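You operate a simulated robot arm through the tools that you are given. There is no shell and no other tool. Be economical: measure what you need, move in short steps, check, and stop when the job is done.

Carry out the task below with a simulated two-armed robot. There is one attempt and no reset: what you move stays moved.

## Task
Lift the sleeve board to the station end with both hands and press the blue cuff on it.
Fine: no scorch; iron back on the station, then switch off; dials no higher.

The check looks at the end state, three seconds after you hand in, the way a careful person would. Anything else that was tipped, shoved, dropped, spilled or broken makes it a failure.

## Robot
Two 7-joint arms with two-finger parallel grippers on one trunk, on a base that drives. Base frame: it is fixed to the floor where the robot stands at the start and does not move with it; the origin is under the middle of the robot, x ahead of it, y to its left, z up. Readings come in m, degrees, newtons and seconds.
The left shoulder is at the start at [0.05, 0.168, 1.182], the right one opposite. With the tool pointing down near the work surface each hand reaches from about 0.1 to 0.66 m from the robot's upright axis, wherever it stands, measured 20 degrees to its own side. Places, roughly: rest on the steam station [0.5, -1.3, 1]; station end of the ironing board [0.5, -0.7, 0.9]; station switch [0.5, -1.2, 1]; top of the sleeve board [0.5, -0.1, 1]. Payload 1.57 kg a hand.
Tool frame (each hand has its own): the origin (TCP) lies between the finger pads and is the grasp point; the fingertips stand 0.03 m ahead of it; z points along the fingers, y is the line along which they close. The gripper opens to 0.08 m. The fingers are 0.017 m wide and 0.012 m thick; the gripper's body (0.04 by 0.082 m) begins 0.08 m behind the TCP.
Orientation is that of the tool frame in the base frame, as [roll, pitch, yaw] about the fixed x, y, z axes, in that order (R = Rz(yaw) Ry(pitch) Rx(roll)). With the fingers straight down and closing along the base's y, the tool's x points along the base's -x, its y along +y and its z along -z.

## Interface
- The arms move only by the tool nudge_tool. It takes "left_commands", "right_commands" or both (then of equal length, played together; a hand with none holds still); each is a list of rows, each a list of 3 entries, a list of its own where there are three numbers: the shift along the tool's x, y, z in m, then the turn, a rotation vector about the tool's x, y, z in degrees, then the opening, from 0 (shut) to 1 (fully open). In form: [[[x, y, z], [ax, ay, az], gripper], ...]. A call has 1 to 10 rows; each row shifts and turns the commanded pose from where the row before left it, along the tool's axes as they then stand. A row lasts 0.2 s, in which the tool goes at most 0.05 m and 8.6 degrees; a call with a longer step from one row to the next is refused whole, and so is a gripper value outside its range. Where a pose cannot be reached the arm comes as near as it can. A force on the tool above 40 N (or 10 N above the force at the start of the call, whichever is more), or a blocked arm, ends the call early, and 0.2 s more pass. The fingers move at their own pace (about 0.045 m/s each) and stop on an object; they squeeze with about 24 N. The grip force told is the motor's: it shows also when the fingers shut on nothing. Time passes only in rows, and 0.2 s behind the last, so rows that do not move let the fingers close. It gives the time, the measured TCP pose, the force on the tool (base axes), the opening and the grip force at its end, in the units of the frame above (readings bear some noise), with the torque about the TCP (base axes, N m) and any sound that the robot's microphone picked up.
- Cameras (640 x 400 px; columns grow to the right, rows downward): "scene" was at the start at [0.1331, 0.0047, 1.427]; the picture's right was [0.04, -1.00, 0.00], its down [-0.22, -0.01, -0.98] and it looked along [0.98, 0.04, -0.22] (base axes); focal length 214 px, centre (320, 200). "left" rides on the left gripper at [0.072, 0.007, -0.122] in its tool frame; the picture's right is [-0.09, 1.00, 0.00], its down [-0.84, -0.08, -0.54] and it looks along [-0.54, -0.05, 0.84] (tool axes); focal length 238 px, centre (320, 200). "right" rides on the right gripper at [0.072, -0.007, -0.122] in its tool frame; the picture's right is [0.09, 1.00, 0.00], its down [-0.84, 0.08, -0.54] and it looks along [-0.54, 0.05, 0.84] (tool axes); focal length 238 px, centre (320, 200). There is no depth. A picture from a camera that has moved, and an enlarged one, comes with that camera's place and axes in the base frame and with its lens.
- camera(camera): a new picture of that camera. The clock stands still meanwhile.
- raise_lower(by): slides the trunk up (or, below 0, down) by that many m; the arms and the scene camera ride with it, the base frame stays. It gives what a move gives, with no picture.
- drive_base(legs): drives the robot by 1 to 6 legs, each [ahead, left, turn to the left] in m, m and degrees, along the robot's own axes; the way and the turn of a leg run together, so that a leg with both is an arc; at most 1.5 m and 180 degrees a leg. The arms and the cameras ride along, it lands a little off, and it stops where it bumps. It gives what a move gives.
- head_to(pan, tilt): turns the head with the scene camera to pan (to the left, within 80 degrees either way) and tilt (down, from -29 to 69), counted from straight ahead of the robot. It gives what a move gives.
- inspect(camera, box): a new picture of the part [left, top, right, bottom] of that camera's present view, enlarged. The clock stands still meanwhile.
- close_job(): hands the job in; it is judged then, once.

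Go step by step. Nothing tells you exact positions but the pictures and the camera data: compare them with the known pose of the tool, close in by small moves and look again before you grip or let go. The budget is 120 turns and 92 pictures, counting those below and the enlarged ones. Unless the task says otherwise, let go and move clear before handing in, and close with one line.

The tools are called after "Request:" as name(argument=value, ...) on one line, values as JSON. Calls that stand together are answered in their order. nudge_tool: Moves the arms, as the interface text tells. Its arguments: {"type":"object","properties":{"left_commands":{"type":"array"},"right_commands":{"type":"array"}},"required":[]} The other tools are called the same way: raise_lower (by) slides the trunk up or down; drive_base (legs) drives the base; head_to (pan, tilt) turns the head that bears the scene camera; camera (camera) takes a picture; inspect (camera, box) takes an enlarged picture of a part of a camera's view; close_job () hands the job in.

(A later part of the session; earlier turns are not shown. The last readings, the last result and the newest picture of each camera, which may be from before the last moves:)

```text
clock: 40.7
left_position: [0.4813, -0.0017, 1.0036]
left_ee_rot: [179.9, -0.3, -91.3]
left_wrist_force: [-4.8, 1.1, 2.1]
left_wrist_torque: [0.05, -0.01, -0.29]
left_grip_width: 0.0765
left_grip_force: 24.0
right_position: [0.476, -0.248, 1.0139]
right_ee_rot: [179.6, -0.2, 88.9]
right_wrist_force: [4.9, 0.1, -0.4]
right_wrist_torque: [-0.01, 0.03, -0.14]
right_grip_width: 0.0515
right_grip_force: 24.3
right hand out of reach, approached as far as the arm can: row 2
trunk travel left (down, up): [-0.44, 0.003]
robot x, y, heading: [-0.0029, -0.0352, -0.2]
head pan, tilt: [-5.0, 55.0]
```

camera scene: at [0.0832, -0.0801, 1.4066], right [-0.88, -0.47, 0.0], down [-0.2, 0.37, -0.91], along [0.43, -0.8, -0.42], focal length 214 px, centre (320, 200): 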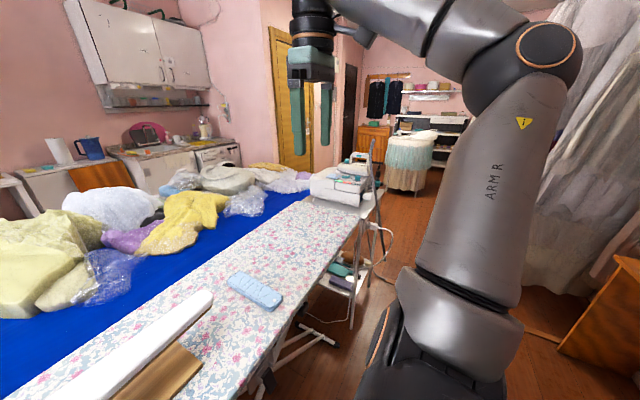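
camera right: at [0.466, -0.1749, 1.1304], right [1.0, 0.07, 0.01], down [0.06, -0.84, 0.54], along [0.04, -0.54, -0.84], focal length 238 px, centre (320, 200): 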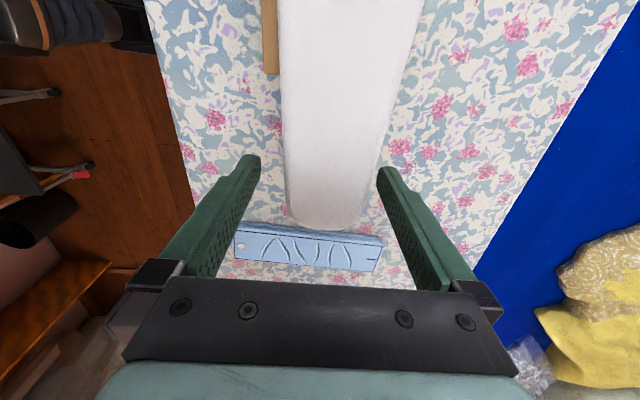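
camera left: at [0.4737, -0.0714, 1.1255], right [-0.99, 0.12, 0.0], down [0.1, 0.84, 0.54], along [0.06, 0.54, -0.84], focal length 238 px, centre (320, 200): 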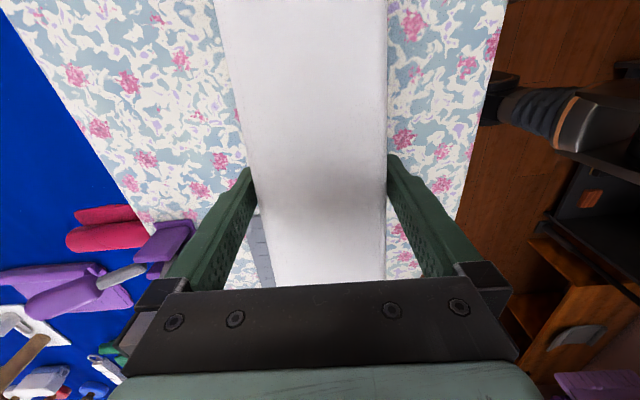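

Both hands hold (0.0765 and 0.0515 m). Lifting together a little to feel the load.

Request:
nudge_tool(left_commands=[[[0, 0, -0.006], [0, 0, 0], 0], [[0, 0, -0.01], [0, 0, 0], 0], [[0, 0, -0.01], [0, 0, 0], 0], [[0, 0, -0.01], [0, 0, 0], 0], [[0, 0, 0], [0, 0, 0], 0]], right_commands=[[[0, 0, -0.006], [0, 0, 0], 0], [[0, 0, -0.01], [0, 0, 0], 0], [[0, 0, -0.01], [0, 0, 0], 0], [[0, 0, -0.01], [0, 0, 0], 0], [[0, 0, 0], [0, 0, 0], 0]])

Request:
camera(camera="scene")

```text
clock: 41.9
left_position: [0.4823, -0.0009, 1.0383]
left_ee_rot: [179.8, -0.3, -91.4]
left_wrist_force: [-0.3, -4.9, -13.5]
left_wrist_torque: [0.5, -0.08, -0.01]
left_grip_width: 0.0765
left_grip_force: 23.8
right_position: [0.4765, -0.2474, 1.0493]
right_ee_rot: [179.7, -0.4, 89.0]
right_wrist_force: [1.3, 5.1, 2.5]
right_wrist_torque: [0.71, -0.01, -0.2]
right_grip_width: 0.0516
right_grip_force: 23.7
trunk travel left (down, up): [-0.44, 0.003]
robot x, y, heading: [-0.0001, -0.0341, 0.0]
head pan, tilt: [-5.0, 55.0]
```

```text
65 pictures are left
camera scene: at [0.1129, -0.04, 1.4525], right [-0.09, -1.0, 0.0], down [-0.82, 0.07, -0.57], along [0.57, -0.05, -0.82], focal length 214 px, centre (320, 200)
```

scene: 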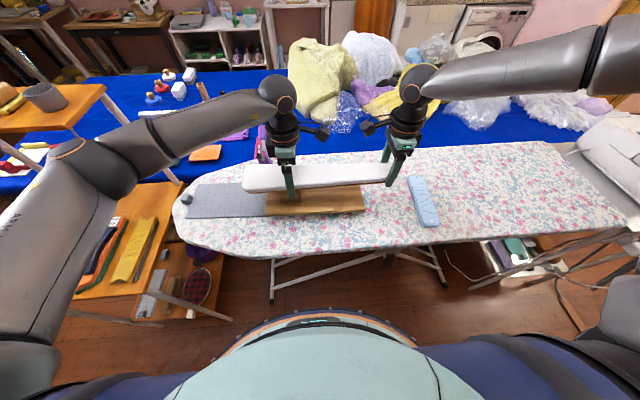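

The sleeve board is up, about 1.1 kg total. I'll lift it higher so it clears the cuff, and check the station area before driving right.

Request:
nudge_tool(left_commands=[[[0, 0, -0.012], [0, 0, 0], 0], [[0, 0, -0.012], [0, 0, 0], 0], [[0, 0, -0.012], [0, 0, 0], 0], [[0, 0, -0.012], [0, 0, 0], 0], [[0, 0, 0], [0, 0, 0], 0]], right_commands=[[[0, 0, -0.012], [0, 0, 0], 0], [[0, 0, -0.012], [0, 0, 0], 0], [[0, 0, -0.012], [0, 0, 0], 0], [[0, 0, -0.012], [0, 0, 0], 0], [[0, 0, 0], [0, 0, 0], 0]])

Request:
head_to(pan=-52, tilt=30)

Request:
camera(camera="scene")

```text
clock: 43.1
left_position: [0.4812, -0.0006, 1.0876]
left_ee_rot: [180.0, -0.3, -91.4]
left_wrist_force: [0.2, -8.1, -10.0]
left_wrist_torque: [-0.03, -0.49, 0.07]
left_grip_width: 0.0766
left_grip_force: 24.0
right_position: [0.4754, -0.2481, 1.0966]
right_ee_rot: [180.0, -0.1, 88.9]
right_wrist_force: [0.1, 7.5, -2.0]
right_wrist_torque: [0.12, 0.52, -0.03]
right_grip_width: 0.0513
right_grip_force: 23.8
trunk travel left (down, up): [-0.44, 0.003]
robot x, y, heading: [0.001, -0.0348, 0.1]
head pan, tilt: [-5.0, 55.0]
```

```text
clock: 44.2
left_position: [0.4808, 0.0003, 1.088]
left_ee_rot: [179.9, -0.3, -91.4]
left_wrist_force: [0.0, -8.8, -3.2]
left_wrist_torque: [-0.74, -0.1, 0.05]
left_grip_width: 0.0767
left_grip_force: 23.7
right_position: [0.4753, -0.2483, 1.097]
right_ee_rot: [179.8, -0.2, 88.9]
right_wrist_force: [0.9, 9.0, -8.7]
right_wrist_torque: [-0.56, 0.16, -0.02]
right_grip_width: 0.0517
right_grip_force: 23.8
trunk travel left (down, up): [-0.44, 0.003]
robot x, y, heading: [0.0018, -0.0333, -0.2]
head pan, tilt: [-52.0, 30.0]
```

```text
64 pictures are left
camera scene: at [0.0966, -0.105, 1.4885], right [-0.79, -0.62, 0.0], down [-0.31, 0.39, -0.87], along [0.53, -0.68, -0.5], focal length 214 px, centre (320, 200)
```

scene: 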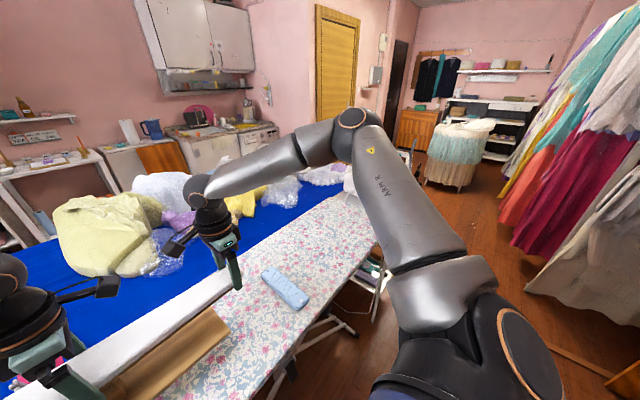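

The right arm's elbow is well above the station height, and the way looks clear. Driving right in two parts with the board held up.

Request:
drive_base(legs=[[0, -0.3, 0]])

Request:
camera(camera="scene")

```text
clock: 47.4
left_position: [0.4807, -0.298, 1.0879]
left_ee_rot: [179.9, -0.2, -91.4]
left_wrist_force: [0.1, -8.3, -7.5]
left_wrist_torque: [-0.42, -0.16, 0.17]
left_grip_width: 0.0765
left_grip_force: 23.9
right_position: [0.475, -0.545, 1.0966]
right_ee_rot: [179.7, -0.2, 88.7]
right_wrist_force: [-0.3, 8.6, -4.2]
right_wrist_torque: [0.0, 0.21, 0.06]
right_grip_width: 0.0514
right_grip_force: 23.8
trunk travel left (down, up): [-0.44, 0.003]
robot x, y, heading: [-0.0015, -0.3286, -0.3]
head pan, tilt: [-52.0, 30.0]
```

```text
63 pictures are left
camera scene: at [0.0962, -0.4016, 1.4886], right [-0.79, -0.61, 0.0], down [-0.31, 0.39, -0.87], along [0.53, -0.68, -0.5], focal length 214 px, centre (320, 200)
```

scene: 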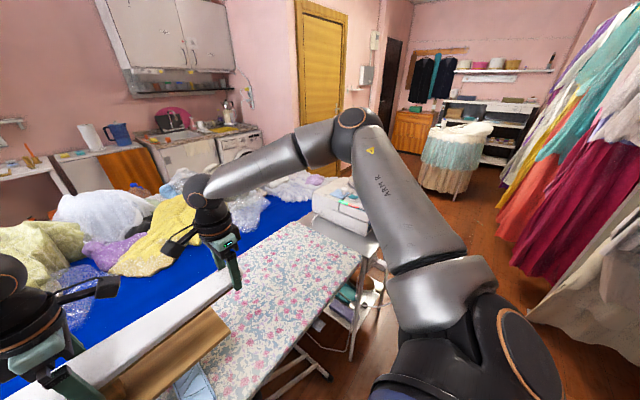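

Request:
drive_base(legs=[[0, -0.31, 0]])

Request:
camera(camera="scene")

Request:
camera(camera="right")

```text
clock: 50.7
left_position: [0.4806, -0.6092, 1.0876]
left_ee_rot: [179.9, -0.2, -91.3]
left_wrist_force: [1.1, -0.5, -9.1]
left_wrist_torque: [-0.11, -0.18, 0.01]
left_grip_width: 0.0766
left_grip_force: 23.8
right_position: [0.4745, -0.858, 1.0969]
right_ee_rot: [179.7, -0.2, 88.9]
right_wrist_force: [0.3, 0.0, -1.9]
right_wrist_torque: [-0.02, 0.14, 0.02]
right_grip_width: 0.0515
right_grip_force: 24.0
trunk travel left (down, up): [-0.44, 0.003]
robot x, y, heading: [0.003, -0.6459, 0.1]
head pan, tilt: [-52.0, 30.0]
```

```text
62 pictures are left
camera scene: at [0.096, -0.7142, 1.4886], right [-0.79, -0.62, 0.0], down [-0.31, 0.39, -0.87], along [0.53, -0.68, -0.5], focal length 214 px, centre (320, 200)
```

scene: 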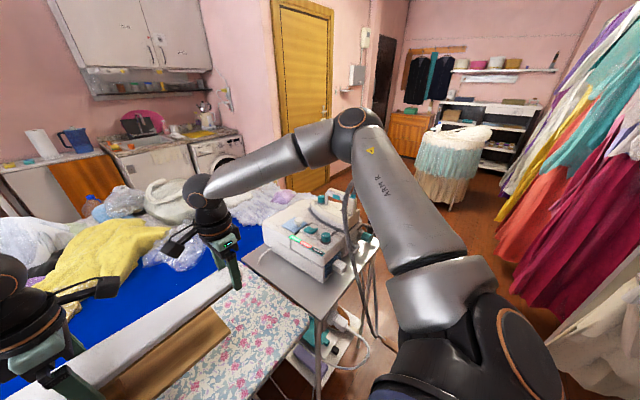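

```text
61 pictures are left
camera right: at [0.4697, -0.7848, 1.2183], right [1.0, 0.07, 0.0], down [0.06, -0.84, 0.54], along [0.04, -0.54, -0.84], focal length 238 px, centre (320, 200)
```

right: 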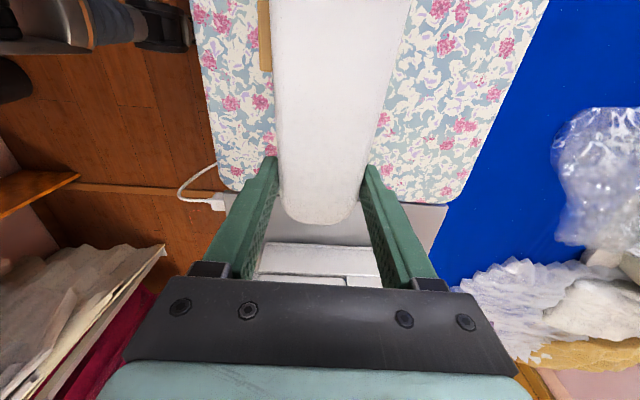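

The board now spans roughly y −0.50 to −0.87, over the station end. Lowering it the same height I lifted it.

Request:
nudge_tool(left_commands=[[[0, 0, 0.015], [0, 0, 0], 0], [[0, 0, 0.015], [0, 0, 0], 0], [[0, 0, 0.015], [0, 0, 0], 0], [[0, 0, 0.015], [0, 0, 0], 0], [[0, 0, 0.008], [0, 0, 0], 0], [[0, 0, 0.005], [0, 0, 0], 0], [[0, 0, 0.005], [0, 0, 0], 0], [[0, 0, 0.005], [0, 0, 0], 0], [[0, 0, 0], [0, 0, 0], 0]], right_commands=[[[0, 0, 0.015], [0, 0, 0], 0], [[0, 0, 0.015], [0, 0, 0], 0], [[0, 0, 0.015], [0, 0, 0], 0], [[0, 0, 0.015], [0, 0, 0], 0], [[0, 0, 0.008], [0, 0, 0], 0], [[0, 0, 0.005], [0, 0, 0], 0], [[0, 0, 0.005], [0, 0, 0], 0], [[0, 0, 0.005], [0, 0, 0], 0], [[0, 0, 0], [0, 0, 0], 0]])

Request:
head_to(pan=-5, tilt=50)

Request:
camera(camera="scene")

```text
clock: 52.7
left_position: [0.4799, -0.609, 1.0034]
left_ee_rot: [179.8, -0.2, -91.2]
left_wrist_force: [-1.0, 8.4, -5.6]
left_wrist_torque: [-0.61, 0.23, -0.02]
left_grip_width: 0.0767
left_grip_force: 24.1
right_position: [0.4753, -0.8571, 1.0133]
right_ee_rot: [179.8, -0.1, 89.0]
right_wrist_force: [-0.7, -8.1, -4.3]
right_wrist_torque: [-0.27, -0.09, -0.11]
right_grip_width: 0.0514
right_grip_force: 23.9
trunk travel left (down, up): [-0.44, 0.003]
robot x, y, heading: [0.0018, -0.6412, -0.1]
head pan, tilt: [-52.0, 30.0]
```

```text
clock: 53.9
left_position: [0.4807, -0.6101, 1.0045]
left_ee_rot: [179.9, 0.0, -91.4]
left_wrist_force: [-1.5, 11.7, -4.2]
left_wrist_torque: [-0.54, -0.04, -0.26]
left_grip_width: 0.0763
left_grip_force: 23.7
right_position: [0.476, -0.857, 1.0133]
right_ee_rot: [179.7, 0.0, 88.9]
right_wrist_force: [1.8, -11.6, -6.2]
right_wrist_torque: [-0.74, 0.07, -0.24]
right_grip_width: 0.0515
right_grip_force: 23.9
trunk travel left (down, up): [-0.44, 0.003]
robot x, y, heading: [0.0015, -0.6455, -0.2]
head pan, tilt: [-5.0, 50.0]
```

```text
60 pictures are left
camera scene: at [0.117, -0.6495, 1.459], right [-0.09, -1.0, 0.0], down [-0.76, 0.07, -0.64], along [0.64, -0.06, -0.77], focal length 214 px, centre (320, 200)
```

scene: 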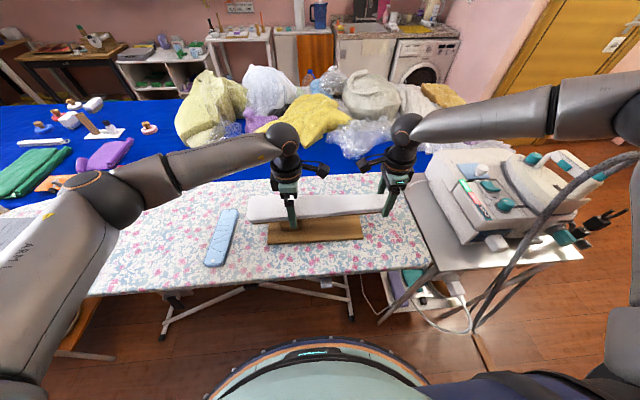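

The hands still carry most of the weight, so the base is just short of contact. Lowering a few millimetres more.

Request:
nudge_tool(left_commands=[[[0, 0, 0.002], [0, 0, 0], 0], [[0, 0, 0.002], [0, 0, 0], 0], [[0, 0, 0], [0, 0, 0], 0]], right_commands=[[[0, 0, 0.002], [0, 0, 0], 0], [[0, 0, 0.002], [0, 0, 0], 0], [[0, 0, 0], [0, 0, 0], 0]])

```text
clock: 54.7
left_position: [0.4793, -0.6093, 1.0038]
left_ee_rot: [-179.8, -0.3, -91.1]
left_wrist_force: [6.6, 10.1, 11.0]
left_wrist_torque: [0.27, 0.39, 0.38]
left_grip_width: 0.0764
left_grip_force: 23.8
right_position: [0.4757, -0.8561, 1.0137]
right_ee_rot: [179.3, -0.5, 88.9]
right_wrist_force: [4.1, -11.2, 19.9]
right_wrist_torque: [0.22, 0.43, -0.16]
right_grip_width: 0.0514
right_grip_force: 23.6
trunk travel left (down, up): [-0.44, 0.003]
robot x, y, heading: [0.0003, -0.6474, -0.0]
head pan, tilt: [-5.0, 50.0]
```

Now it is pressing on the ironing board, so it's down. I'll open both hands and rise clear.

Request:
nudge_tool(left_commands=[[[0, 0, -0.001], [0, 0, 0], 0], [[0, 0, 0], [0, 0, 0], 1], [[0, 0, 0], [0, 0, 0], 1], [[0, 0, 0], [0, 0, 0], 1], [[0, 0, -0.005], [0, 0, 0], 1], [[0, 0, -0.015], [0, 0, 0], 1], [[0, 0, -0.03], [0, 0, 0], 1], [[0, 0, -0.04], [0, 0, 0], 1], [[0, 0, -0.04], [0, 0, 0], 1]], right_commands=[[[0, 0, -0.001], [0, 0, 0], 0], [[0, 0, 0], [0, 0, 0], 1], [[0, 0, 0], [0, 0, 0], 1], [[0, 0, 0], [0, 0, 0], 1], [[0, 0, -0.005], [0, 0, 0], 1], [[0, 0, -0.015], [0, 0, 0], 1], [[0, 0, -0.03], [0, 0, 0], 1], [[0, 0, -0.04], [0, 0, 0], 1], [[0, 0, -0.04], [0, 0, 0], 1]])

Request:
camera(camera="scene")

Request:
inspect(camera="scene", box=[400, 110, 640, 310])

```text
clock: 56.7
left_position: [0.4794, -0.6094, 1.1327]
left_ee_rot: [179.9, -0.1, -91.2]
left_wrist_force: [-0.3, 0.2, -0.2]
left_wrist_torque: [0.02, -0.02, 0.02]
left_grip_width: 0.0797
left_grip_force: 0.0
right_position: [0.4707, -0.8578, 1.1406]
right_ee_rot: [179.7, -0.2, 89.0]
right_wrist_force: [0.3, 0.2, -0.3]
right_wrist_torque: [0.04, 0.0, -0.02]
right_grip_width: 0.0802
right_grip_force: 0.2
trunk travel left (down, up): [-0.44, 0.003]
robot x, y, heading: [0.0014, -0.6425, 0.4]
head pan, tilt: [-5.0, 50.0]
```

```text
59 pictures are left
camera scene: at [0.1151, -0.6494, 1.4592], right [-0.09, -1.0, 0.0], down [-0.76, 0.07, -0.64], along [0.64, -0.06, -0.77], focal length 214 px, centre (320, 200)
```

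scene: 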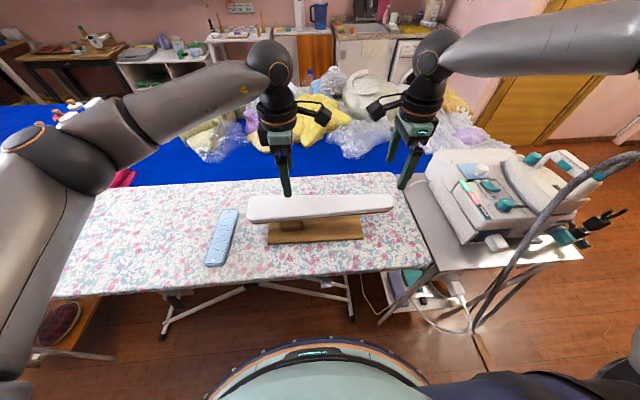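

```text
2.00 times, centred on (520, 210) of scene
camera zoom: at [0.1151, -0.6494, 1.4592], right [-0.09, -1.0, 0.0], down [-0.76, 0.07, -0.64], along [0.64, -0.06, -0.77], focal length 429 px, centre (-80, 180)
```

zoom: 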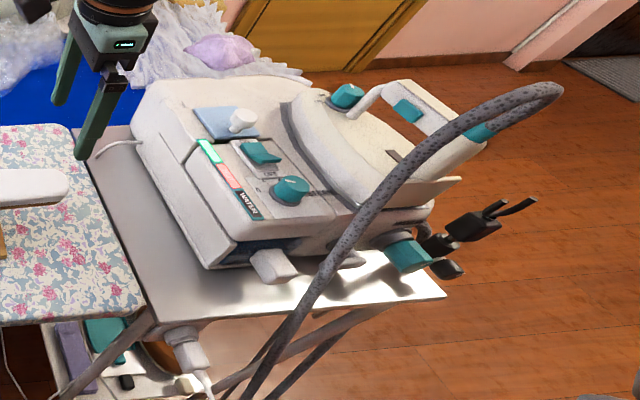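

The sleeve board stands well at the station end. Next I'll pick the cuff (about x 0.37–0.55, y −0.39) with the left hand, turning it to close across the cuff's width.

Request:
nudge_tool(left_commands=[[[-0.044, 0.005, 0], [0, 0, 0], 1], [[-0.044, 0.005, 0], [0, 0, 0], 1], [[-0.043, 0.005, 0], [0, 0, 0], 1], [[-0.043, 0.005, 0], [0, 0, 0], 1], [[-0.043, 0.005, 0], [0, 0, 0], 1], [[0, 0, 0], [0, 0, 8.5], 1], [[0, 0, 0], [0, 0, 8.5], 1], [[0, 0, 0], [0, 0, 8.5], 1], [[0, 0, 0], [0, 0, 8.5], 1], [[0, 0, 0], [0, 0, 8.5], 1]])

Request:
nudge_tool(left_commands=[[[0, 0, 0], [0, 0, 8.5], 1], [[0, 0, 0], [0, 0, 8.5], 1], [[0, 0, 0], [0, 0, 8.5], 1], [[0, 0, 0], [0, 0, 8.5], 1], [[0, 0, 0], [0, 0, 8.5], 1], [[0, 0, 0.02], [0, 0, 4], 1]])

Request:
camera(camera="left")

```text
clock: 58.9
left_position: [0.4601, -0.3915, 1.1314]
left_ee_rot: [-180.0, -0.2, -133.9]
left_wrist_force: [0.4, -0.5, 0.1]
left_wrist_torque: [-0.02, -0.04, -0.02]
left_grip_width: 0.08
left_grip_force: 0.1
right_position: [0.4719, -0.8573, 1.1402]
right_ee_rot: [179.7, -0.2, 88.9]
right_wrist_force: [-0.7, -0.9, 0.3]
right_wrist_torque: [-0.02, 0.02, 0.0]
right_grip_width: 0.0802
right_grip_force: 0.1
trunk travel left (down, up): [-0.44, 0.003]
robot x, y, heading: [-0.0047, -0.6454, -0.1]
head pan, tilt: [-5.0, 50.0]
```

```text
clock: 60.3
left_position: [0.4597, -0.3918, 1.1122]
left_ee_rot: [-179.8, -0.2, 179.5]
left_wrist_force: [0.4, 0.3, 1.2]
left_wrist_torque: [-0.01, -0.03, 0.01]
left_grip_width: 0.08
left_grip_force: 0.0
right_position: [0.4717, -0.8561, 1.1412]
right_ee_rot: [179.7, -0.3, 88.9]
right_wrist_force: [-0.3, 0.5, 0.6]
right_wrist_torque: [0.02, -0.02, 0.04]
right_grip_width: 0.0799
right_grip_force: 0.1
trunk travel left (down, up): [-0.44, 0.003]
robot x, y, heading: [0.0002, -0.6414, 0.1]
head pan, tilt: [-5.0, 50.0]
```

```text
57 pictures are left
camera left: at [0.3884, -0.3832, 1.2341], right [0.1, 0.99, 0.0], down [0.84, -0.08, 0.54], along [0.54, -0.06, -0.84], focal length 238 px, centre (320, 200)
```

left: 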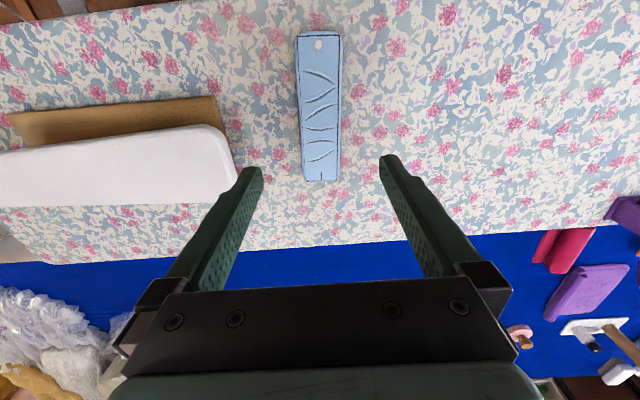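

Request:
nudge_tool(left_commands=[[[-0.007, -0.002, 0.03], [0, 0, 4.6], 1], [[0, 0, 0.04], [0, 0, 0], 1], [[0, 0, 0.04], [0, 0, 0], 1], [[0, 0, 0.03], [0, 0, 0], 1], [[0, 0, 0.015], [0, 0, 0], 1], [[0, 0, 0], [0, 0, 0], 1]])

Request:
camera(camera="left")

```text
clock: 61.7
left_position: [0.466, -0.3938, 0.9553]
left_ee_rot: [-179.7, 0.0, 175.1]
left_wrist_force: [0.1, 0.1, 0.6]
left_wrist_torque: [0.0, 0.01, 0.0]
left_grip_width: 0.0796
left_grip_force: 0.0
right_position: [0.4706, -0.8577, 1.1406]
right_ee_rot: [179.7, -0.2, 88.9]
right_wrist_force: [-0.4, -0.1, -1.0]
right_wrist_torque: [-0.03, 0.03, 0.01]
right_grip_width: 0.0799
right_grip_force: 0.0
trunk travel left (down, up): [-0.44, 0.003]
robot x, y, heading: [-0.005, -0.6473, -0.1]
head pan, tilt: [-5.0, 50.0]
```

```text
56 pictures are left
camera left: at [0.396, -0.3806, 1.0777], right [0.18, 0.98, 0.0], down [0.83, -0.15, 0.54], along [0.53, -0.1, -0.84], focal length 238 px, centre (320, 200)
```

left: 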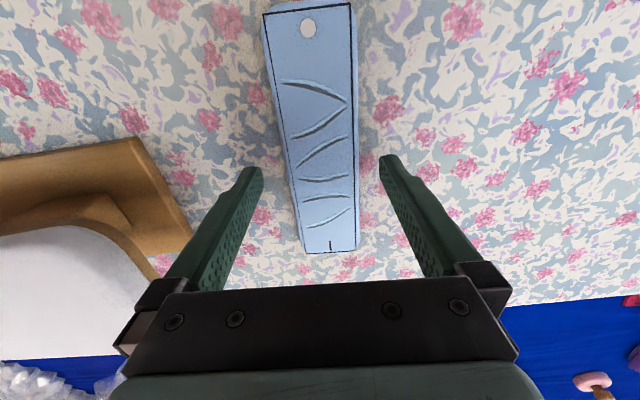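

Request:
nudge_tool(left_commands=[[[0, 0, 0.006], [0, 0, 0], 1], [[0, 0, 0.006], [0, 0, 0], 1], [[0, 0, 0], [0, 0, 0], 1]])

Request:
inspect(camera="left", box=[220, 100, 420, 280])

```text
clock: 62.5
left_position: [0.4668, -0.3932, 0.9429]
left_ee_rot: [-179.8, 0.0, 175.0]
left_wrist_force: [-0.1, 0.2, -1.1]
left_wrist_torque: [-0.01, -0.02, 0.02]
left_grip_width: 0.0798
left_grip_force: 0.1
right_position: [0.4716, -0.8571, 1.1405]
right_ee_rot: [179.7, -0.2, 89.0]
right_wrist_force: [-0.3, 0.2, -0.2]
right_wrist_torque: [-0.01, -0.01, -0.02]
right_grip_width: 0.0798
right_grip_force: 0.0
trunk travel left (down, up): [-0.44, 0.003]
robot x, y, heading: [-0.0027, -0.6465, -0.2]
head pan, tilt: [-5.0, 50.0]
```

```text
2.22 times, centred on (320, 190) of left
camera zoom: at [0.3963, -0.3806, 1.0666], right [0.18, 0.98, 0.0], down [0.83, -0.15, 0.54], along [0.53, -0.1, -0.84], focal length 530 px, centre (320, 222)
```

zoom: 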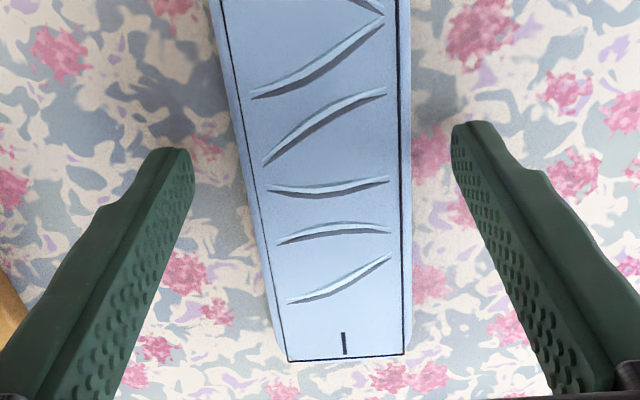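

Request:
nudge_tool(left_commands=[[[0, 0, 0.004], [0, 0, 0], 1], [[0, 0, 0.004], [0, 0, 0], 1], [[0, 0, 0], [0, 0, 0], 1]])

```text
clock: 63.3
left_position: [0.4664, -0.3938, 0.936]
left_ee_rot: [-179.7, -0.2, 175.1]
left_wrist_force: [-0.4, -0.4, -1.2]
left_wrist_torque: [0.02, 0.0, 0.02]
left_grip_width: 0.0801
left_grip_force: 0.1
right_position: [0.4726, -0.8574, 1.1402]
right_ee_rot: [179.6, -0.2, 88.9]
right_wrist_force: [-0.3, -0.1, 0.1]
right_wrist_torque: [0.04, 0.01, 0.03]
right_grip_width: 0.0801
right_grip_force: 0.0
trunk travel left (down, up): [-0.44, 0.003]
robot x, y, heading: [-0.0036, -0.6443, -0.2]
head pan, tilt: [-5.0, 50.0]
```

Request:
nudge_tool(left_commands=[[[0, 0, 0.003], [0, 0, 0], 1], [[0, 0, 0.003], [0, 0, 0], 1], [[0, 0, 0], [0, 0, 0], 1]])

Request:
camera(camera="scene")

```text
clock: 64.1
left_position: [0.466, -0.3949, 0.9311]
left_ee_rot: [-179.8, 0.1, 175.1]
left_wrist_force: [0.2, 0.5, 1.3]
left_wrist_torque: [0.05, 0.01, -0.03]
left_grip_width: 0.0797
left_grip_force: 0.2
right_position: [0.4721, -0.8564, 1.1403]
right_ee_rot: [179.7, -0.2, 88.9]
right_wrist_force: [-0.4, 0.7, -0.3]
right_wrist_torque: [0.0, 0.02, 0.01]
right_grip_width: 0.0801
right_grip_force: 0.0
trunk travel left (down, up): [-0.44, 0.003]
robot x, y, heading: [0.0005, -0.6466, -0.1]
head pan, tilt: [-5.0, 50.0]
```

```text
54 pictures are left
camera scene: at [0.1159, -0.6495, 1.4592], right [-0.09, -1.0, 0.0], down [-0.76, 0.07, -0.64], along [0.64, -0.06, -0.77], focal length 214 px, centre (320, 200)
```

scene: 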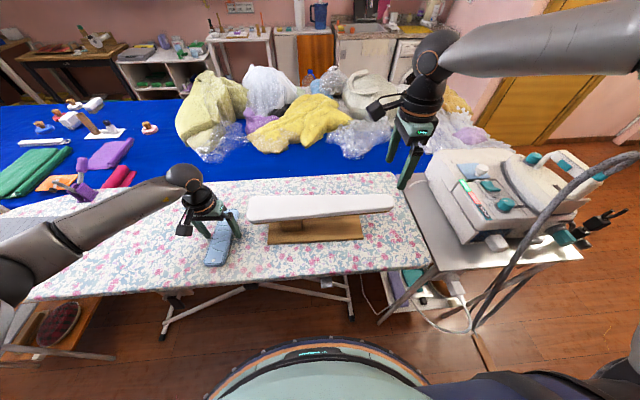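

The tips are near the board surface. Closing on the cuff.

Request:
nudge_tool(left_commands=[[[0, 0, 0.001], [0, 0, 0], 0.5], [[0, 0, 0], [0, 0, 0], 0.3], [[0, 0, 0], [0, 0, 0], 0.3], [[0, 0, 0], [0, 0, 0], 0.3], [[0, 0, 0], [0, 0, 0], 0.3]])

Request:
inspect(camera="left", box=[220, 100, 420, 280])

```text
clock: 65.3
left_position: [0.4661, -0.3942, 0.9303]
left_ee_rot: [-179.9, 0.2, 175.2]
left_wrist_force: [4.4, 7.5, 15.3]
left_wrist_torque: [0.64, 0.03, -0.13]
left_grip_width: 0.0551
left_grip_force: 23.3
right_position: [0.4709, -0.8564, 1.1424]
right_ee_rot: [179.7, -0.2, 88.9]
right_wrist_force: [-0.2, 0.4, 0.5]
right_wrist_torque: [0.0, 0.01, 0.0]
right_grip_width: 0.08
right_grip_force: 0.0
trunk travel left (down, up): [-0.44, 0.003]
robot x, y, heading: [-0.0022, -0.6413, -0.1]
head pan, tilt: [-5.0, 50.0]
```

```text
2.22 times, centred on (320, 190) of left
camera zoom: at [0.3957, -0.3802, 1.0523], right [0.18, 0.98, 0.0], down [0.83, -0.15, 0.54], along [0.54, -0.1, -0.84], focal length 530 px, centre (320, 222)
```

zoom: 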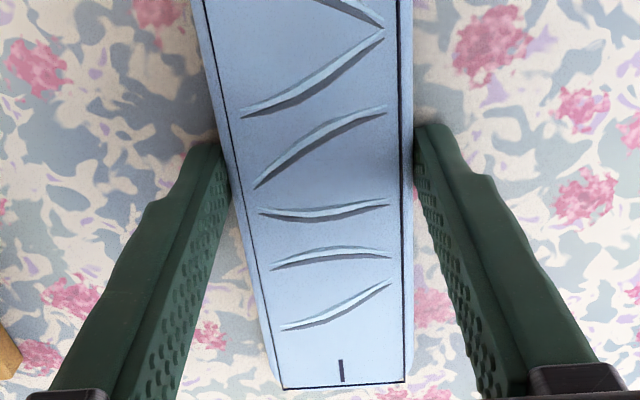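

Gripped at 0.055 m. Lifting, then turning the cuff lengthwise to the sleeve board.

Request:
nudge_tool(left_commands=[[[0, 0, -0.01], [0, 0, 0], 0.3], [[0, 0, -0.02], [0, 0, 0], 0.3], [[0, 0, -0.03], [0, 0, 0], 0.3], [[0, 0, -0.04], [0, 0, 0], 0.3], [[0, 0, -0.04], [0, 0, 0], 0.3], [[0, 0, -0.04], [0, 0, 0], 0.3], [[0, 0, 0], [0, 0, 0], 0.3]])

Request:
nudge_tool(left_commands=[[[0, 0, 0], [0, 0, -8.5], 0.3], [[0, 0, 0], [0, 0, -8.5], 0.3], [[0, 0, 0], [0, 0, -8.5], 0.3], [[0, 0, 0], [0, 0, -8.5], 0.3], [[0, 0, 0], [0, 0, -8.5], 0.3], [[0, 0, 0], [0, 0, -8.5], 0.3], [[0, 0, 0], [0, 0, -8.5], 0.3], [[0, 0, 0], [0, 0, -8.5], 0.3], [[0, 0, 0], [0, 0, -8.5], 0.3], [[0, 0, 0], [0, 0, -8.5], 0.3]])

Request:
camera(camera="scene")

```text
clock: 66.9
left_position: [0.4689, -0.3916, 1.1103]
left_ee_rot: [-179.8, -0.1, 175.0]
left_wrist_force: [-0.3, 0.1, -1.3]
left_wrist_torque: [0.0, 0.03, 0.03]
left_grip_width: 0.055
left_grip_force: 24.0
right_position: [0.4725, -0.8567, 1.1403]
right_ee_rot: [179.8, -0.2, 88.9]
right_wrist_force: [-0.1, -1.0, 0.8]
right_wrist_torque: [0.0, 0.04, -0.01]
right_grip_width: 0.0798
right_grip_force: 0.0
trunk travel left (down, up): [-0.44, 0.003]
robot x, y, heading: [-0.0008, -0.6437, 0.0]
head pan, tilt: [-5.0, 50.0]
```

```text
clock: 69.1
left_position: [0.4672, -0.3933, 1.1098]
left_ee_rot: [179.8, -0.2, -99.7]
left_wrist_force: [-0.2, 0.3, -0.3]
left_wrist_torque: [0.01, -0.03, 0.03]
left_grip_width: 0.0548
left_grip_force: 24.2
right_position: [0.4707, -0.8566, 1.1411]
right_ee_rot: [179.7, -0.1, 88.8]
right_wrist_force: [0.5, -0.3, 0.2]
right_wrist_torque: [0.0, 0.0, 0.0]
right_grip_width: 0.0802
right_grip_force: 0.0
trunk travel left (down, up): [-0.44, 0.003]
robot x, y, heading: [-0.0039, -0.6449, 0.1]
head pan, tilt: [-5.0, 50.0]
```

```text
52 pictures are left
camera scene: at [0.1161, -0.6494, 1.4591], right [-0.09, -1.0, 0.0], down [-0.76, 0.07, -0.64], along [0.64, -0.06, -0.77], focal length 214 px, centre (320, 200)
```

scene: 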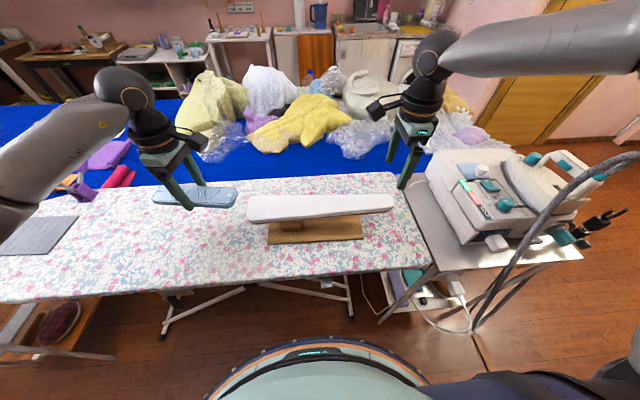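

Request:
nudge_tool(left_commands=[[[0, 0, 0], [0, 0, -8.4], 0.3], [[0.0387, -0.003, 0], [0, 0, 0], 0.3], [[0.0387, -0.003, 0], [0, 0, 0], 0.3], [[0.0387, -0.003, 0], [0, 0, 0], 0.3], [[0.0387, -0.003, 0], [0, 0, 0], 0.3], [[0.0387, -0.003, 0], [0, 0, 0], 0.3], [[0.0387, -0.003, 0], [0, 0, 0], 0.3], [[0, 0, 0.02], [0, 0, 0], 0.3], [[0, 0, 0], [0, 0, 0], 0.3]])

Request:
camera(camera="left")

Request:
inspect(camera="scene", box=[200, 120, 440, 270])

```text
clock: 71.1
left_position: [0.4755, -0.6274, 1.0898]
left_ee_rot: [179.9, -0.2, -91.5]
left_wrist_force: [-0.5, -0.3, -1.3]
left_wrist_torque: [0.01, -0.01, 0.0]
left_grip_width: 0.0552
left_grip_force: 23.7
right_position: [0.4725, -0.8575, 1.1401]
right_ee_rot: [179.7, -0.1, 89.0]
right_wrist_force: [-0.3, 0.4, -1.0]
right_wrist_torque: [0.03, -0.02, -0.03]
right_grip_width: 0.0801
right_grip_force: 0.1
trunk travel left (down, up): [-0.44, 0.003]
robot x, y, heading: [-0.0023, -0.6405, -0.1]
head pan, tilt: [-5.0, 50.0]
```

```text
51 pictures are left
camera left: at [0.4689, -0.6983, 1.2127], right [-0.99, 0.12, 0.0], down [0.1, 0.84, 0.54], along [0.06, 0.54, -0.84], focal length 238 px, centre (320, 200)
```

left: 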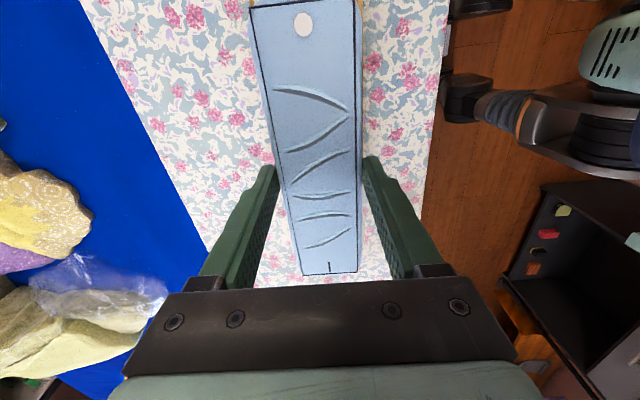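

```text
2.67 times, centred on (320, 195) of scene
camera zoom: at [0.1159, -0.6499, 1.4592], right [-0.09, -1.0, 0.0], down [-0.76, 0.07, -0.64], along [0.64, -0.06, -0.77], focal length 572 px, centre (320, 213)
```

zoom: 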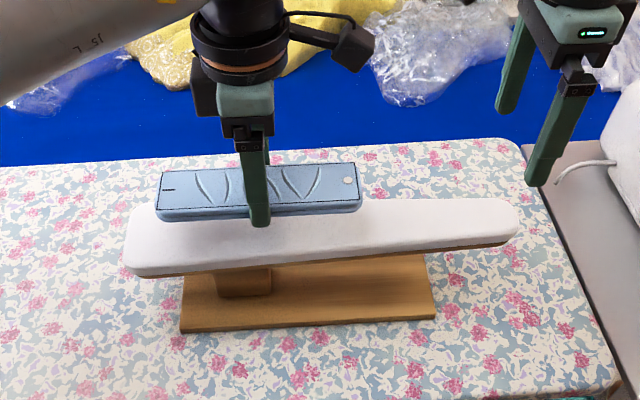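

Request:
nudge_tool(left_commands=[[[0, -0.0045, 0.012], [0, 0, 0], 0.3], [[0, 0, 0.012], [0, 0, 0], 0.3], [[0, 0, 0.006], [0, 0, 0], 0.3], [[0, 0, 0.004], [0, 0, 0], 0.3], [[0, 0, 0.003], [0, 0, 0], 0.3], [[0, 0, 0], [0, 0, 0], 0.3]])

Request:
inspect(camera="scene", box=[200, 120, 440, 270])

```text
clock: 72.5
left_position: [0.483, -0.6278, 1.0527]
left_ee_rot: [179.9, -0.3, -91.6]
left_wrist_force: [0.6, -0.2, -0.4]
left_wrist_torque: [0.0, 0.01, -0.01]
left_grip_width: 0.055
left_grip_force: 23.7
right_position: [0.4717, -0.8566, 1.1411]
right_ee_rot: [179.7, -0.1, 88.9]
right_wrist_force: [0.7, -0.2, -0.1]
right_wrist_torque: [0.02, 0.01, 0.01]
right_grip_width: 0.0802
right_grip_force: 0.0
trunk travel left (down, up): [-0.44, 0.003]
robot x, y, heading: [-0.0004, -0.6453, -0.0]
head pan, tilt: [-5.0, 50.0]
```

```text
2.67 times, centred on (320, 195) of scene
camera zoom: at [0.116, -0.6495, 1.4591], right [-0.09, -1.0, 0.0], down [-0.76, 0.07, -0.64], along [0.64, -0.06, -0.77], focal length 572 px, centre (320, 213)
```

zoom: 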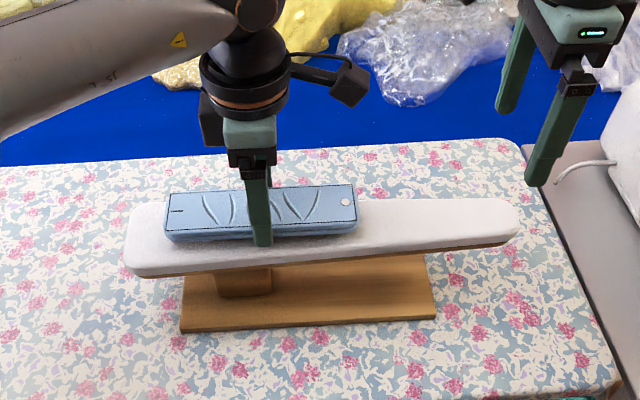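

Request:
nudge_tool(left_commands=[[[0, 0.003, 0.003], [0, 0, 0], 0.3], [[0, 0, 0.003], [0, 0, 0], 0.3], [[0, 0, 0], [0, 0, 0], 0.3]])

```text
clock: 73.3
left_position: [0.4802, -0.6252, 1.0467]
left_ee_rot: [179.9, -0.2, -91.6]
left_wrist_force: [-0.5, 0.4, -0.2]
left_wrist_torque: [0.02, 0.0, -0.02]
left_grip_width: 0.0551
left_grip_force: 24.0
right_position: [0.4721, -0.8576, 1.1414]
right_ee_rot: [179.7, -0.2, 88.8]
right_wrist_force: [-0.3, -0.9, 0.3]
right_wrist_torque: [0.02, 0.01, 0.02]
right_grip_width: 0.0801
right_grip_force: 0.0
trunk travel left (down, up): [-0.44, 0.003]
robot x, y, heading: [-0.0003, -0.645, 0.1]
head pan, tilt: [-5.0, 50.0]
```

Request:
nudge_tool(left_commands=[[[0, 0, 0.002], [0, 0, 0], 0.3], [[0, 0, 0.002], [0, 0, 0], 0.3], [[0, 0, 0], [0, 0, 0], 0.3]])

Request:
inspect(camera="scene", box=[220, 160, 380, 240])

```text
clock: 74.1
left_position: [0.4788, -0.6273, 1.0438]
left_ee_rot: [180.0, -0.2, -91.4]
left_wrist_force: [0.0, -0.2, 0.0]
left_wrist_torque: [-0.02, 0.01, 0.02]
left_grip_width: 0.055
left_grip_force: 23.8
right_position: [0.4711, -0.8577, 1.1415]
right_ee_rot: [179.7, -0.2, 88.9]
right_wrist_force: [0.7, 0.0, 0.3]
right_wrist_torque: [0.0, 0.01, -0.01]
right_grip_width: 0.0799
right_grip_force: 0.1
trunk travel left (down, up): [-0.44, 0.003]
robot x, y, heading: [-0.0017, -0.6477, -0.0]
head pan, tilt: [-5.0, 50.0]
```

```text
4.00 times, centred on (300, 200) of scene
camera zoom: at [0.1161, -0.6494, 1.4591], right [-0.09, -1.0, 0.0], down [-0.76, 0.07, -0.64], along [0.64, -0.06, -0.77], focal length 858 px, centre (400, 200)
```

zoom: 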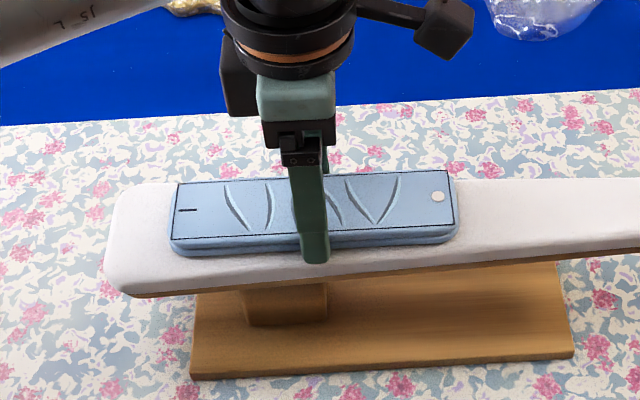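

Request:
nudge_tool(left_commands=[[[0, 0.002, 0.002], [0, 0, 0], 0.3], [[0, 0, 0.002], [0, 0, 0], 0.3], [[0, 0, 0], [0, 0, 0], 0.3]])

```text
clock: 74.9
left_position: [0.4789, -0.6264, 1.0415]
left_ee_rot: [-179.8, -0.3, -91.4]
left_wrist_force: [8.8, 2.1, 27.8]
left_wrist_torque: [0.74, 0.54, -0.37]
left_grip_width: 0.055
left_grip_force: 24.3
right_position: [0.4706, -0.8568, 1.1417]
right_ee_rot: [179.7, -0.2, 88.9]
right_wrist_force: [-0.1, 0.0, 0.9]
right_wrist_torque: [-0.02, 0.02, 0.04]
right_grip_width: 0.0799
right_grip_force: 0.1
trunk travel left (down, up): [-0.44, 0.003]
robot x, y, heading: [0.0001, -0.6437, -0.1]
head pan, tilt: [-5.0, 50.0]
```

Contact. I'll ease off, release, rise, and swing the left arm back out of the way.

Request:
nudge_tool(left_commands=[[[0, 0, -0.002], [0, 0, 0], 0.3], [[0, 0, 0], [0, 0, 0], 0.9], [[0, 0, 0], [0, 0, 0], 0.9], [[0, 0, 0], [0, 0, 0], 0.9], [[0, 0, -0.02], [0, 0, 0], 0.9], [[0, 0, -0.03], [0, 0, 0], 0.9], [[0, 0, -0.04], [0, 0, 0], 0.9], [[-0.02, 0, -0.04], [0, 0, 0], 0.9], [[-0.04, 0, -0.02], [0, 0, 0], 0.9], [[-0.04, 0, 0], [0, 0, 0], 0.9]])

Request:
nudge_tool(left_commands=[[[-0.045, 0, 0], [0, 0, 0], 0.9], [[-0.045, 0, 0], [0, 0, 0], 0.9], [[-0.045, 0, 0], [0, 0, 0], 0.9], [[-0.045, 0, 0], [0, 0, 0], 0.9]], right_commands=[[[0, 0, -0.03], [0, 0, 0], 1], [[0, 0, -0.03], [0, 0, 0], 1], [[0, 0, -0.03], [0, 0, 0], 1], [[0, 0, -0.03], [0, 0, 0], 1]])

Request:
camera(camera="scene")

```text
clock: 77.1
left_position: [0.4783, -0.5229, 1.1904]
left_ee_rot: [179.8, -0.3, -91.6]
left_wrist_force: [0.3, 0.2, 0.6]
left_wrist_torque: [-0.01, -0.03, 0.04]
left_grip_width: 0.072
left_grip_force: 0.1
right_position: [0.4715, -0.8572, 1.1417]
right_ee_rot: [179.7, -0.2, 89.0]
right_wrist_force: [-0.2, 0.0, 0.3]
right_wrist_torque: [-0.02, 0.01, -0.04]
right_grip_width: 0.0802
right_grip_force: 0.0
trunk travel left (down, up): [-0.44, 0.003]
robot x, y, heading: [-0.0021, -0.6444, 0.1]
head pan, tilt: [-5.0, 50.0]
```

```text
clock: 78.1
left_position: [0.485, -0.3457, 1.19]
left_ee_rot: [179.9, -0.3, -91.5]
left_wrist_force: [1.1, 0.0, 0.2]
left_wrist_torque: [-0.02, 0.01, -0.02]
left_grip_width: 0.072
left_grip_force: 0.1
right_position: [0.4707, -0.8561, 1.2629]
right_ee_rot: [179.6, -0.1, 88.9]
right_wrist_force: [0.3, 0.5, -0.4]
right_wrist_torque: [0.01, -0.02, 0.01]
right_grip_width: 0.0799
right_grip_force: 0.1
trunk travel left (down, up): [-0.44, 0.003]
robot x, y, heading: [0.0011, -0.6439, 0.0]
head pan, tilt: [-5.0, 50.0]
```

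```text
47 pictures are left
camera scene: at [0.1158, -0.6487, 1.4592], right [-0.09, -1.0, 0.0], down [-0.76, 0.07, -0.64], along [0.64, -0.06, -0.77], focal length 214 px, centre (320, 200)
```

scene: 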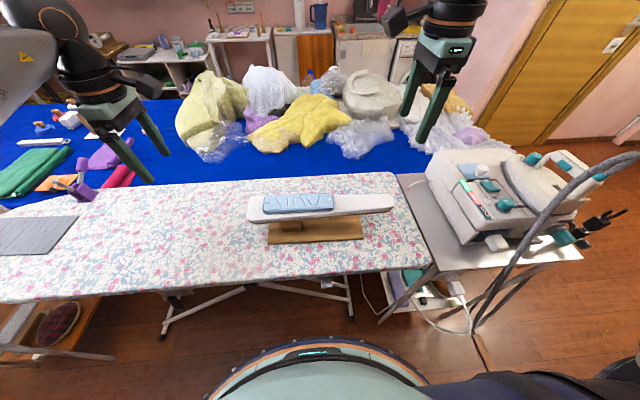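

The cuff lies nicely along the sleeve board. Now a closer look at the iron and station.

Request:
head_to(pan=-55, tilt=35)

Request:
camera(camera="scene")

Request:
camera(camera="right")

```text
clock: 79.3
left_position: [0.4846, -0.3457, 1.1893]
left_ee_rot: [179.9, -0.2, -91.6]
left_wrist_force: [-0.3, 0.0, 0.1]
left_wrist_torque: [0.01, 0.0, 0.0]
left_grip_width: 0.0721
left_grip_force: 0.1
right_position: [0.4724, -0.8575, 1.2616]
right_ee_rot: [179.6, -0.2, 88.8]
right_wrist_force: [0.1, -0.7, -0.1]
right_wrist_torque: [0.0, -0.02, 0.0]
right_grip_width: 0.0803
right_grip_force: 0.0
trunk travel left (down, up): [-0.44, 0.003]
robot x, y, heading: [0.0013, -0.6432, -0.1]
head pan, tilt: [-55.0, 35.0]
```

```text
46 pictures are left
camera scene: at [0.0899, -0.7148, 1.4809], right [-0.82, -0.57, 0.0], down [-0.33, 0.47, -0.82], along [0.47, -0.67, -0.57], focal length 214 px, centre (320, 200)
```

scene: 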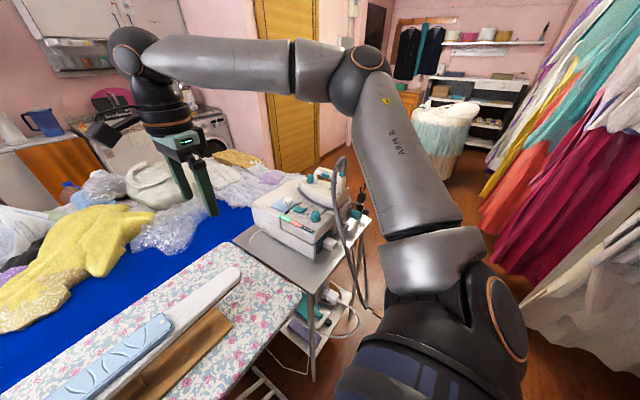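

```text
45 pictures are left
camera right: at [0.4657, -0.7851, 1.3833], right [1.0, 0.07, 0.01], down [0.06, -0.84, 0.54], along [0.04, -0.54, -0.84], focal length 238 px, centre (320, 200)
```

right: 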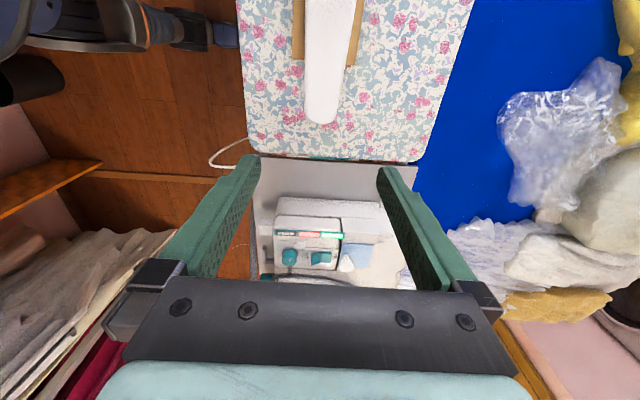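

The iron rests at the far part of the station, with its hose hanging in front. I'll back off slightly and drive right to see it better.

Request:
drive_base(legs=[[-0.05, 0, 0], [0, -0.4, 0]])

Request:
head_to(pan=-15, tilt=40)

Request:
camera(camera="scene")

Request:
camera(camera="right")

```text
clock: 83.8
left_position: [0.4338, -0.7369, 1.1889]
left_ee_rot: [179.9, -0.2, -90.9]
left_wrist_force: [0.0, 0.0, -0.4]
left_wrist_torque: [0.0, -0.01, -0.05]
left_grip_width: 0.072
left_grip_force: 0.2
right_position: [0.4262, -1.2496, 1.262]
right_ee_rot: [179.7, -0.2, 89.4]
right_wrist_force: [-0.7, -0.2, 0.7]
right_wrist_torque: [-0.01, 0.03, 0.0]
right_grip_width: 0.0802
right_grip_force: 0.0
trunk travel left (down, up): [-0.44, 0.003]
robot x, y, heading: [-0.05, -1.0378, 0.3]
head pan, tilt: [-55.0, 35.0]
```

```text
clock: 84.9
left_position: [0.4332, -0.7377, 1.1887]
left_ee_rot: [180.0, -0.2, -91.0]
left_wrist_force: [0.1, 0.9, 0.0]
left_wrist_torque: [0.0, 0.02, 0.03]
left_grip_width: 0.0721
left_grip_force: 0.1
right_position: [0.4271, -1.2484, 1.2621]
right_ee_rot: [179.7, -0.2, 89.4]
right_wrist_force: [-0.6, 0.2, 0.9]
right_wrist_torque: [-0.01, -0.03, 0.01]
right_grip_width: 0.0801
right_grip_force: 0.0
trunk travel left (down, up): [-0.44, 0.003]
robot x, y, heading: [-0.0464, -1.0403, 0.8]
head pan, tilt: [-15.0, 40.0]
```

```text
44 pictures are left
camera scene: at [0.0745, -1.0597, 1.4733], right [-0.25, -0.97, 0.0], down [-0.62, 0.16, -0.77], along [0.74, -0.19, -0.64], focal length 214 px, centre (320, 200)
```

scene: 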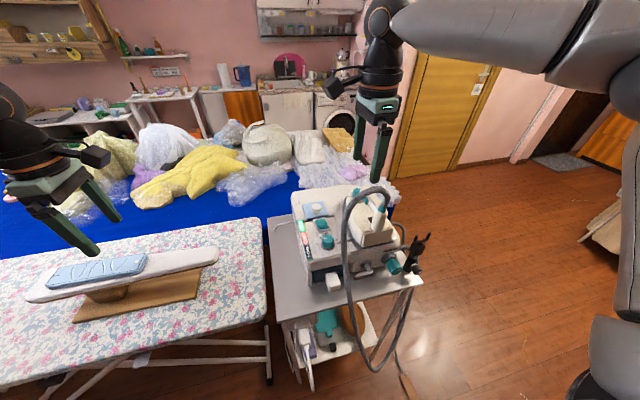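

```text
43 pictures are left
camera right: at [0.42, -1.1765, 1.3835], right [1.0, 0.08, 0.01], down [0.07, -0.84, 0.54], along [0.05, -0.54, -0.84], focal length 238 px, centre (320, 200)
```

right: 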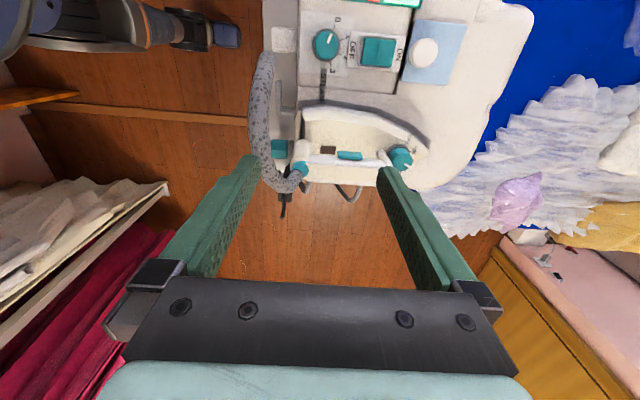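

Request:
inspect(camera="right", box=[230, 0, 470, 220])

Request:
inspect(camera="scene", box=[270, 160, 450, 300])

```text
1.82 times, centred on (350, 110) of right
camera zoom: at [0.42, -1.1765, 1.3835], right [1.0, 0.08, 0.01], down [0.07, -0.84, 0.54], along [0.05, -0.54, -0.84], focal length 433 px, centre (266, 364)
```

zoom: 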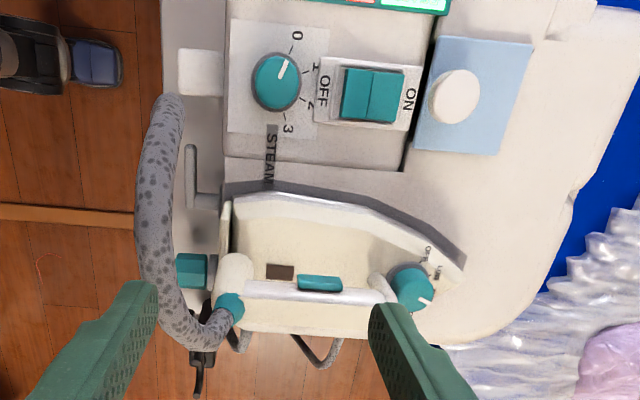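

```text
2.86 times, centred on (360, 230) of scene
camera zoom: at [0.0745, -1.0597, 1.4733], right [-0.25, -0.97, 0.0], down [-0.62, 0.16, -0.77], along [0.74, -0.19, -0.64], focal length 613 px, centre (206, 114)
```

zoom: 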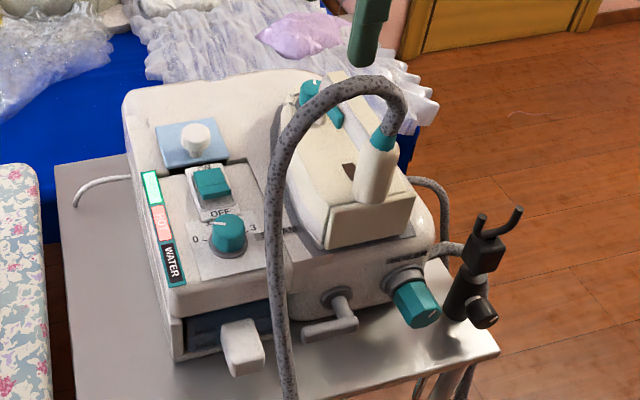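

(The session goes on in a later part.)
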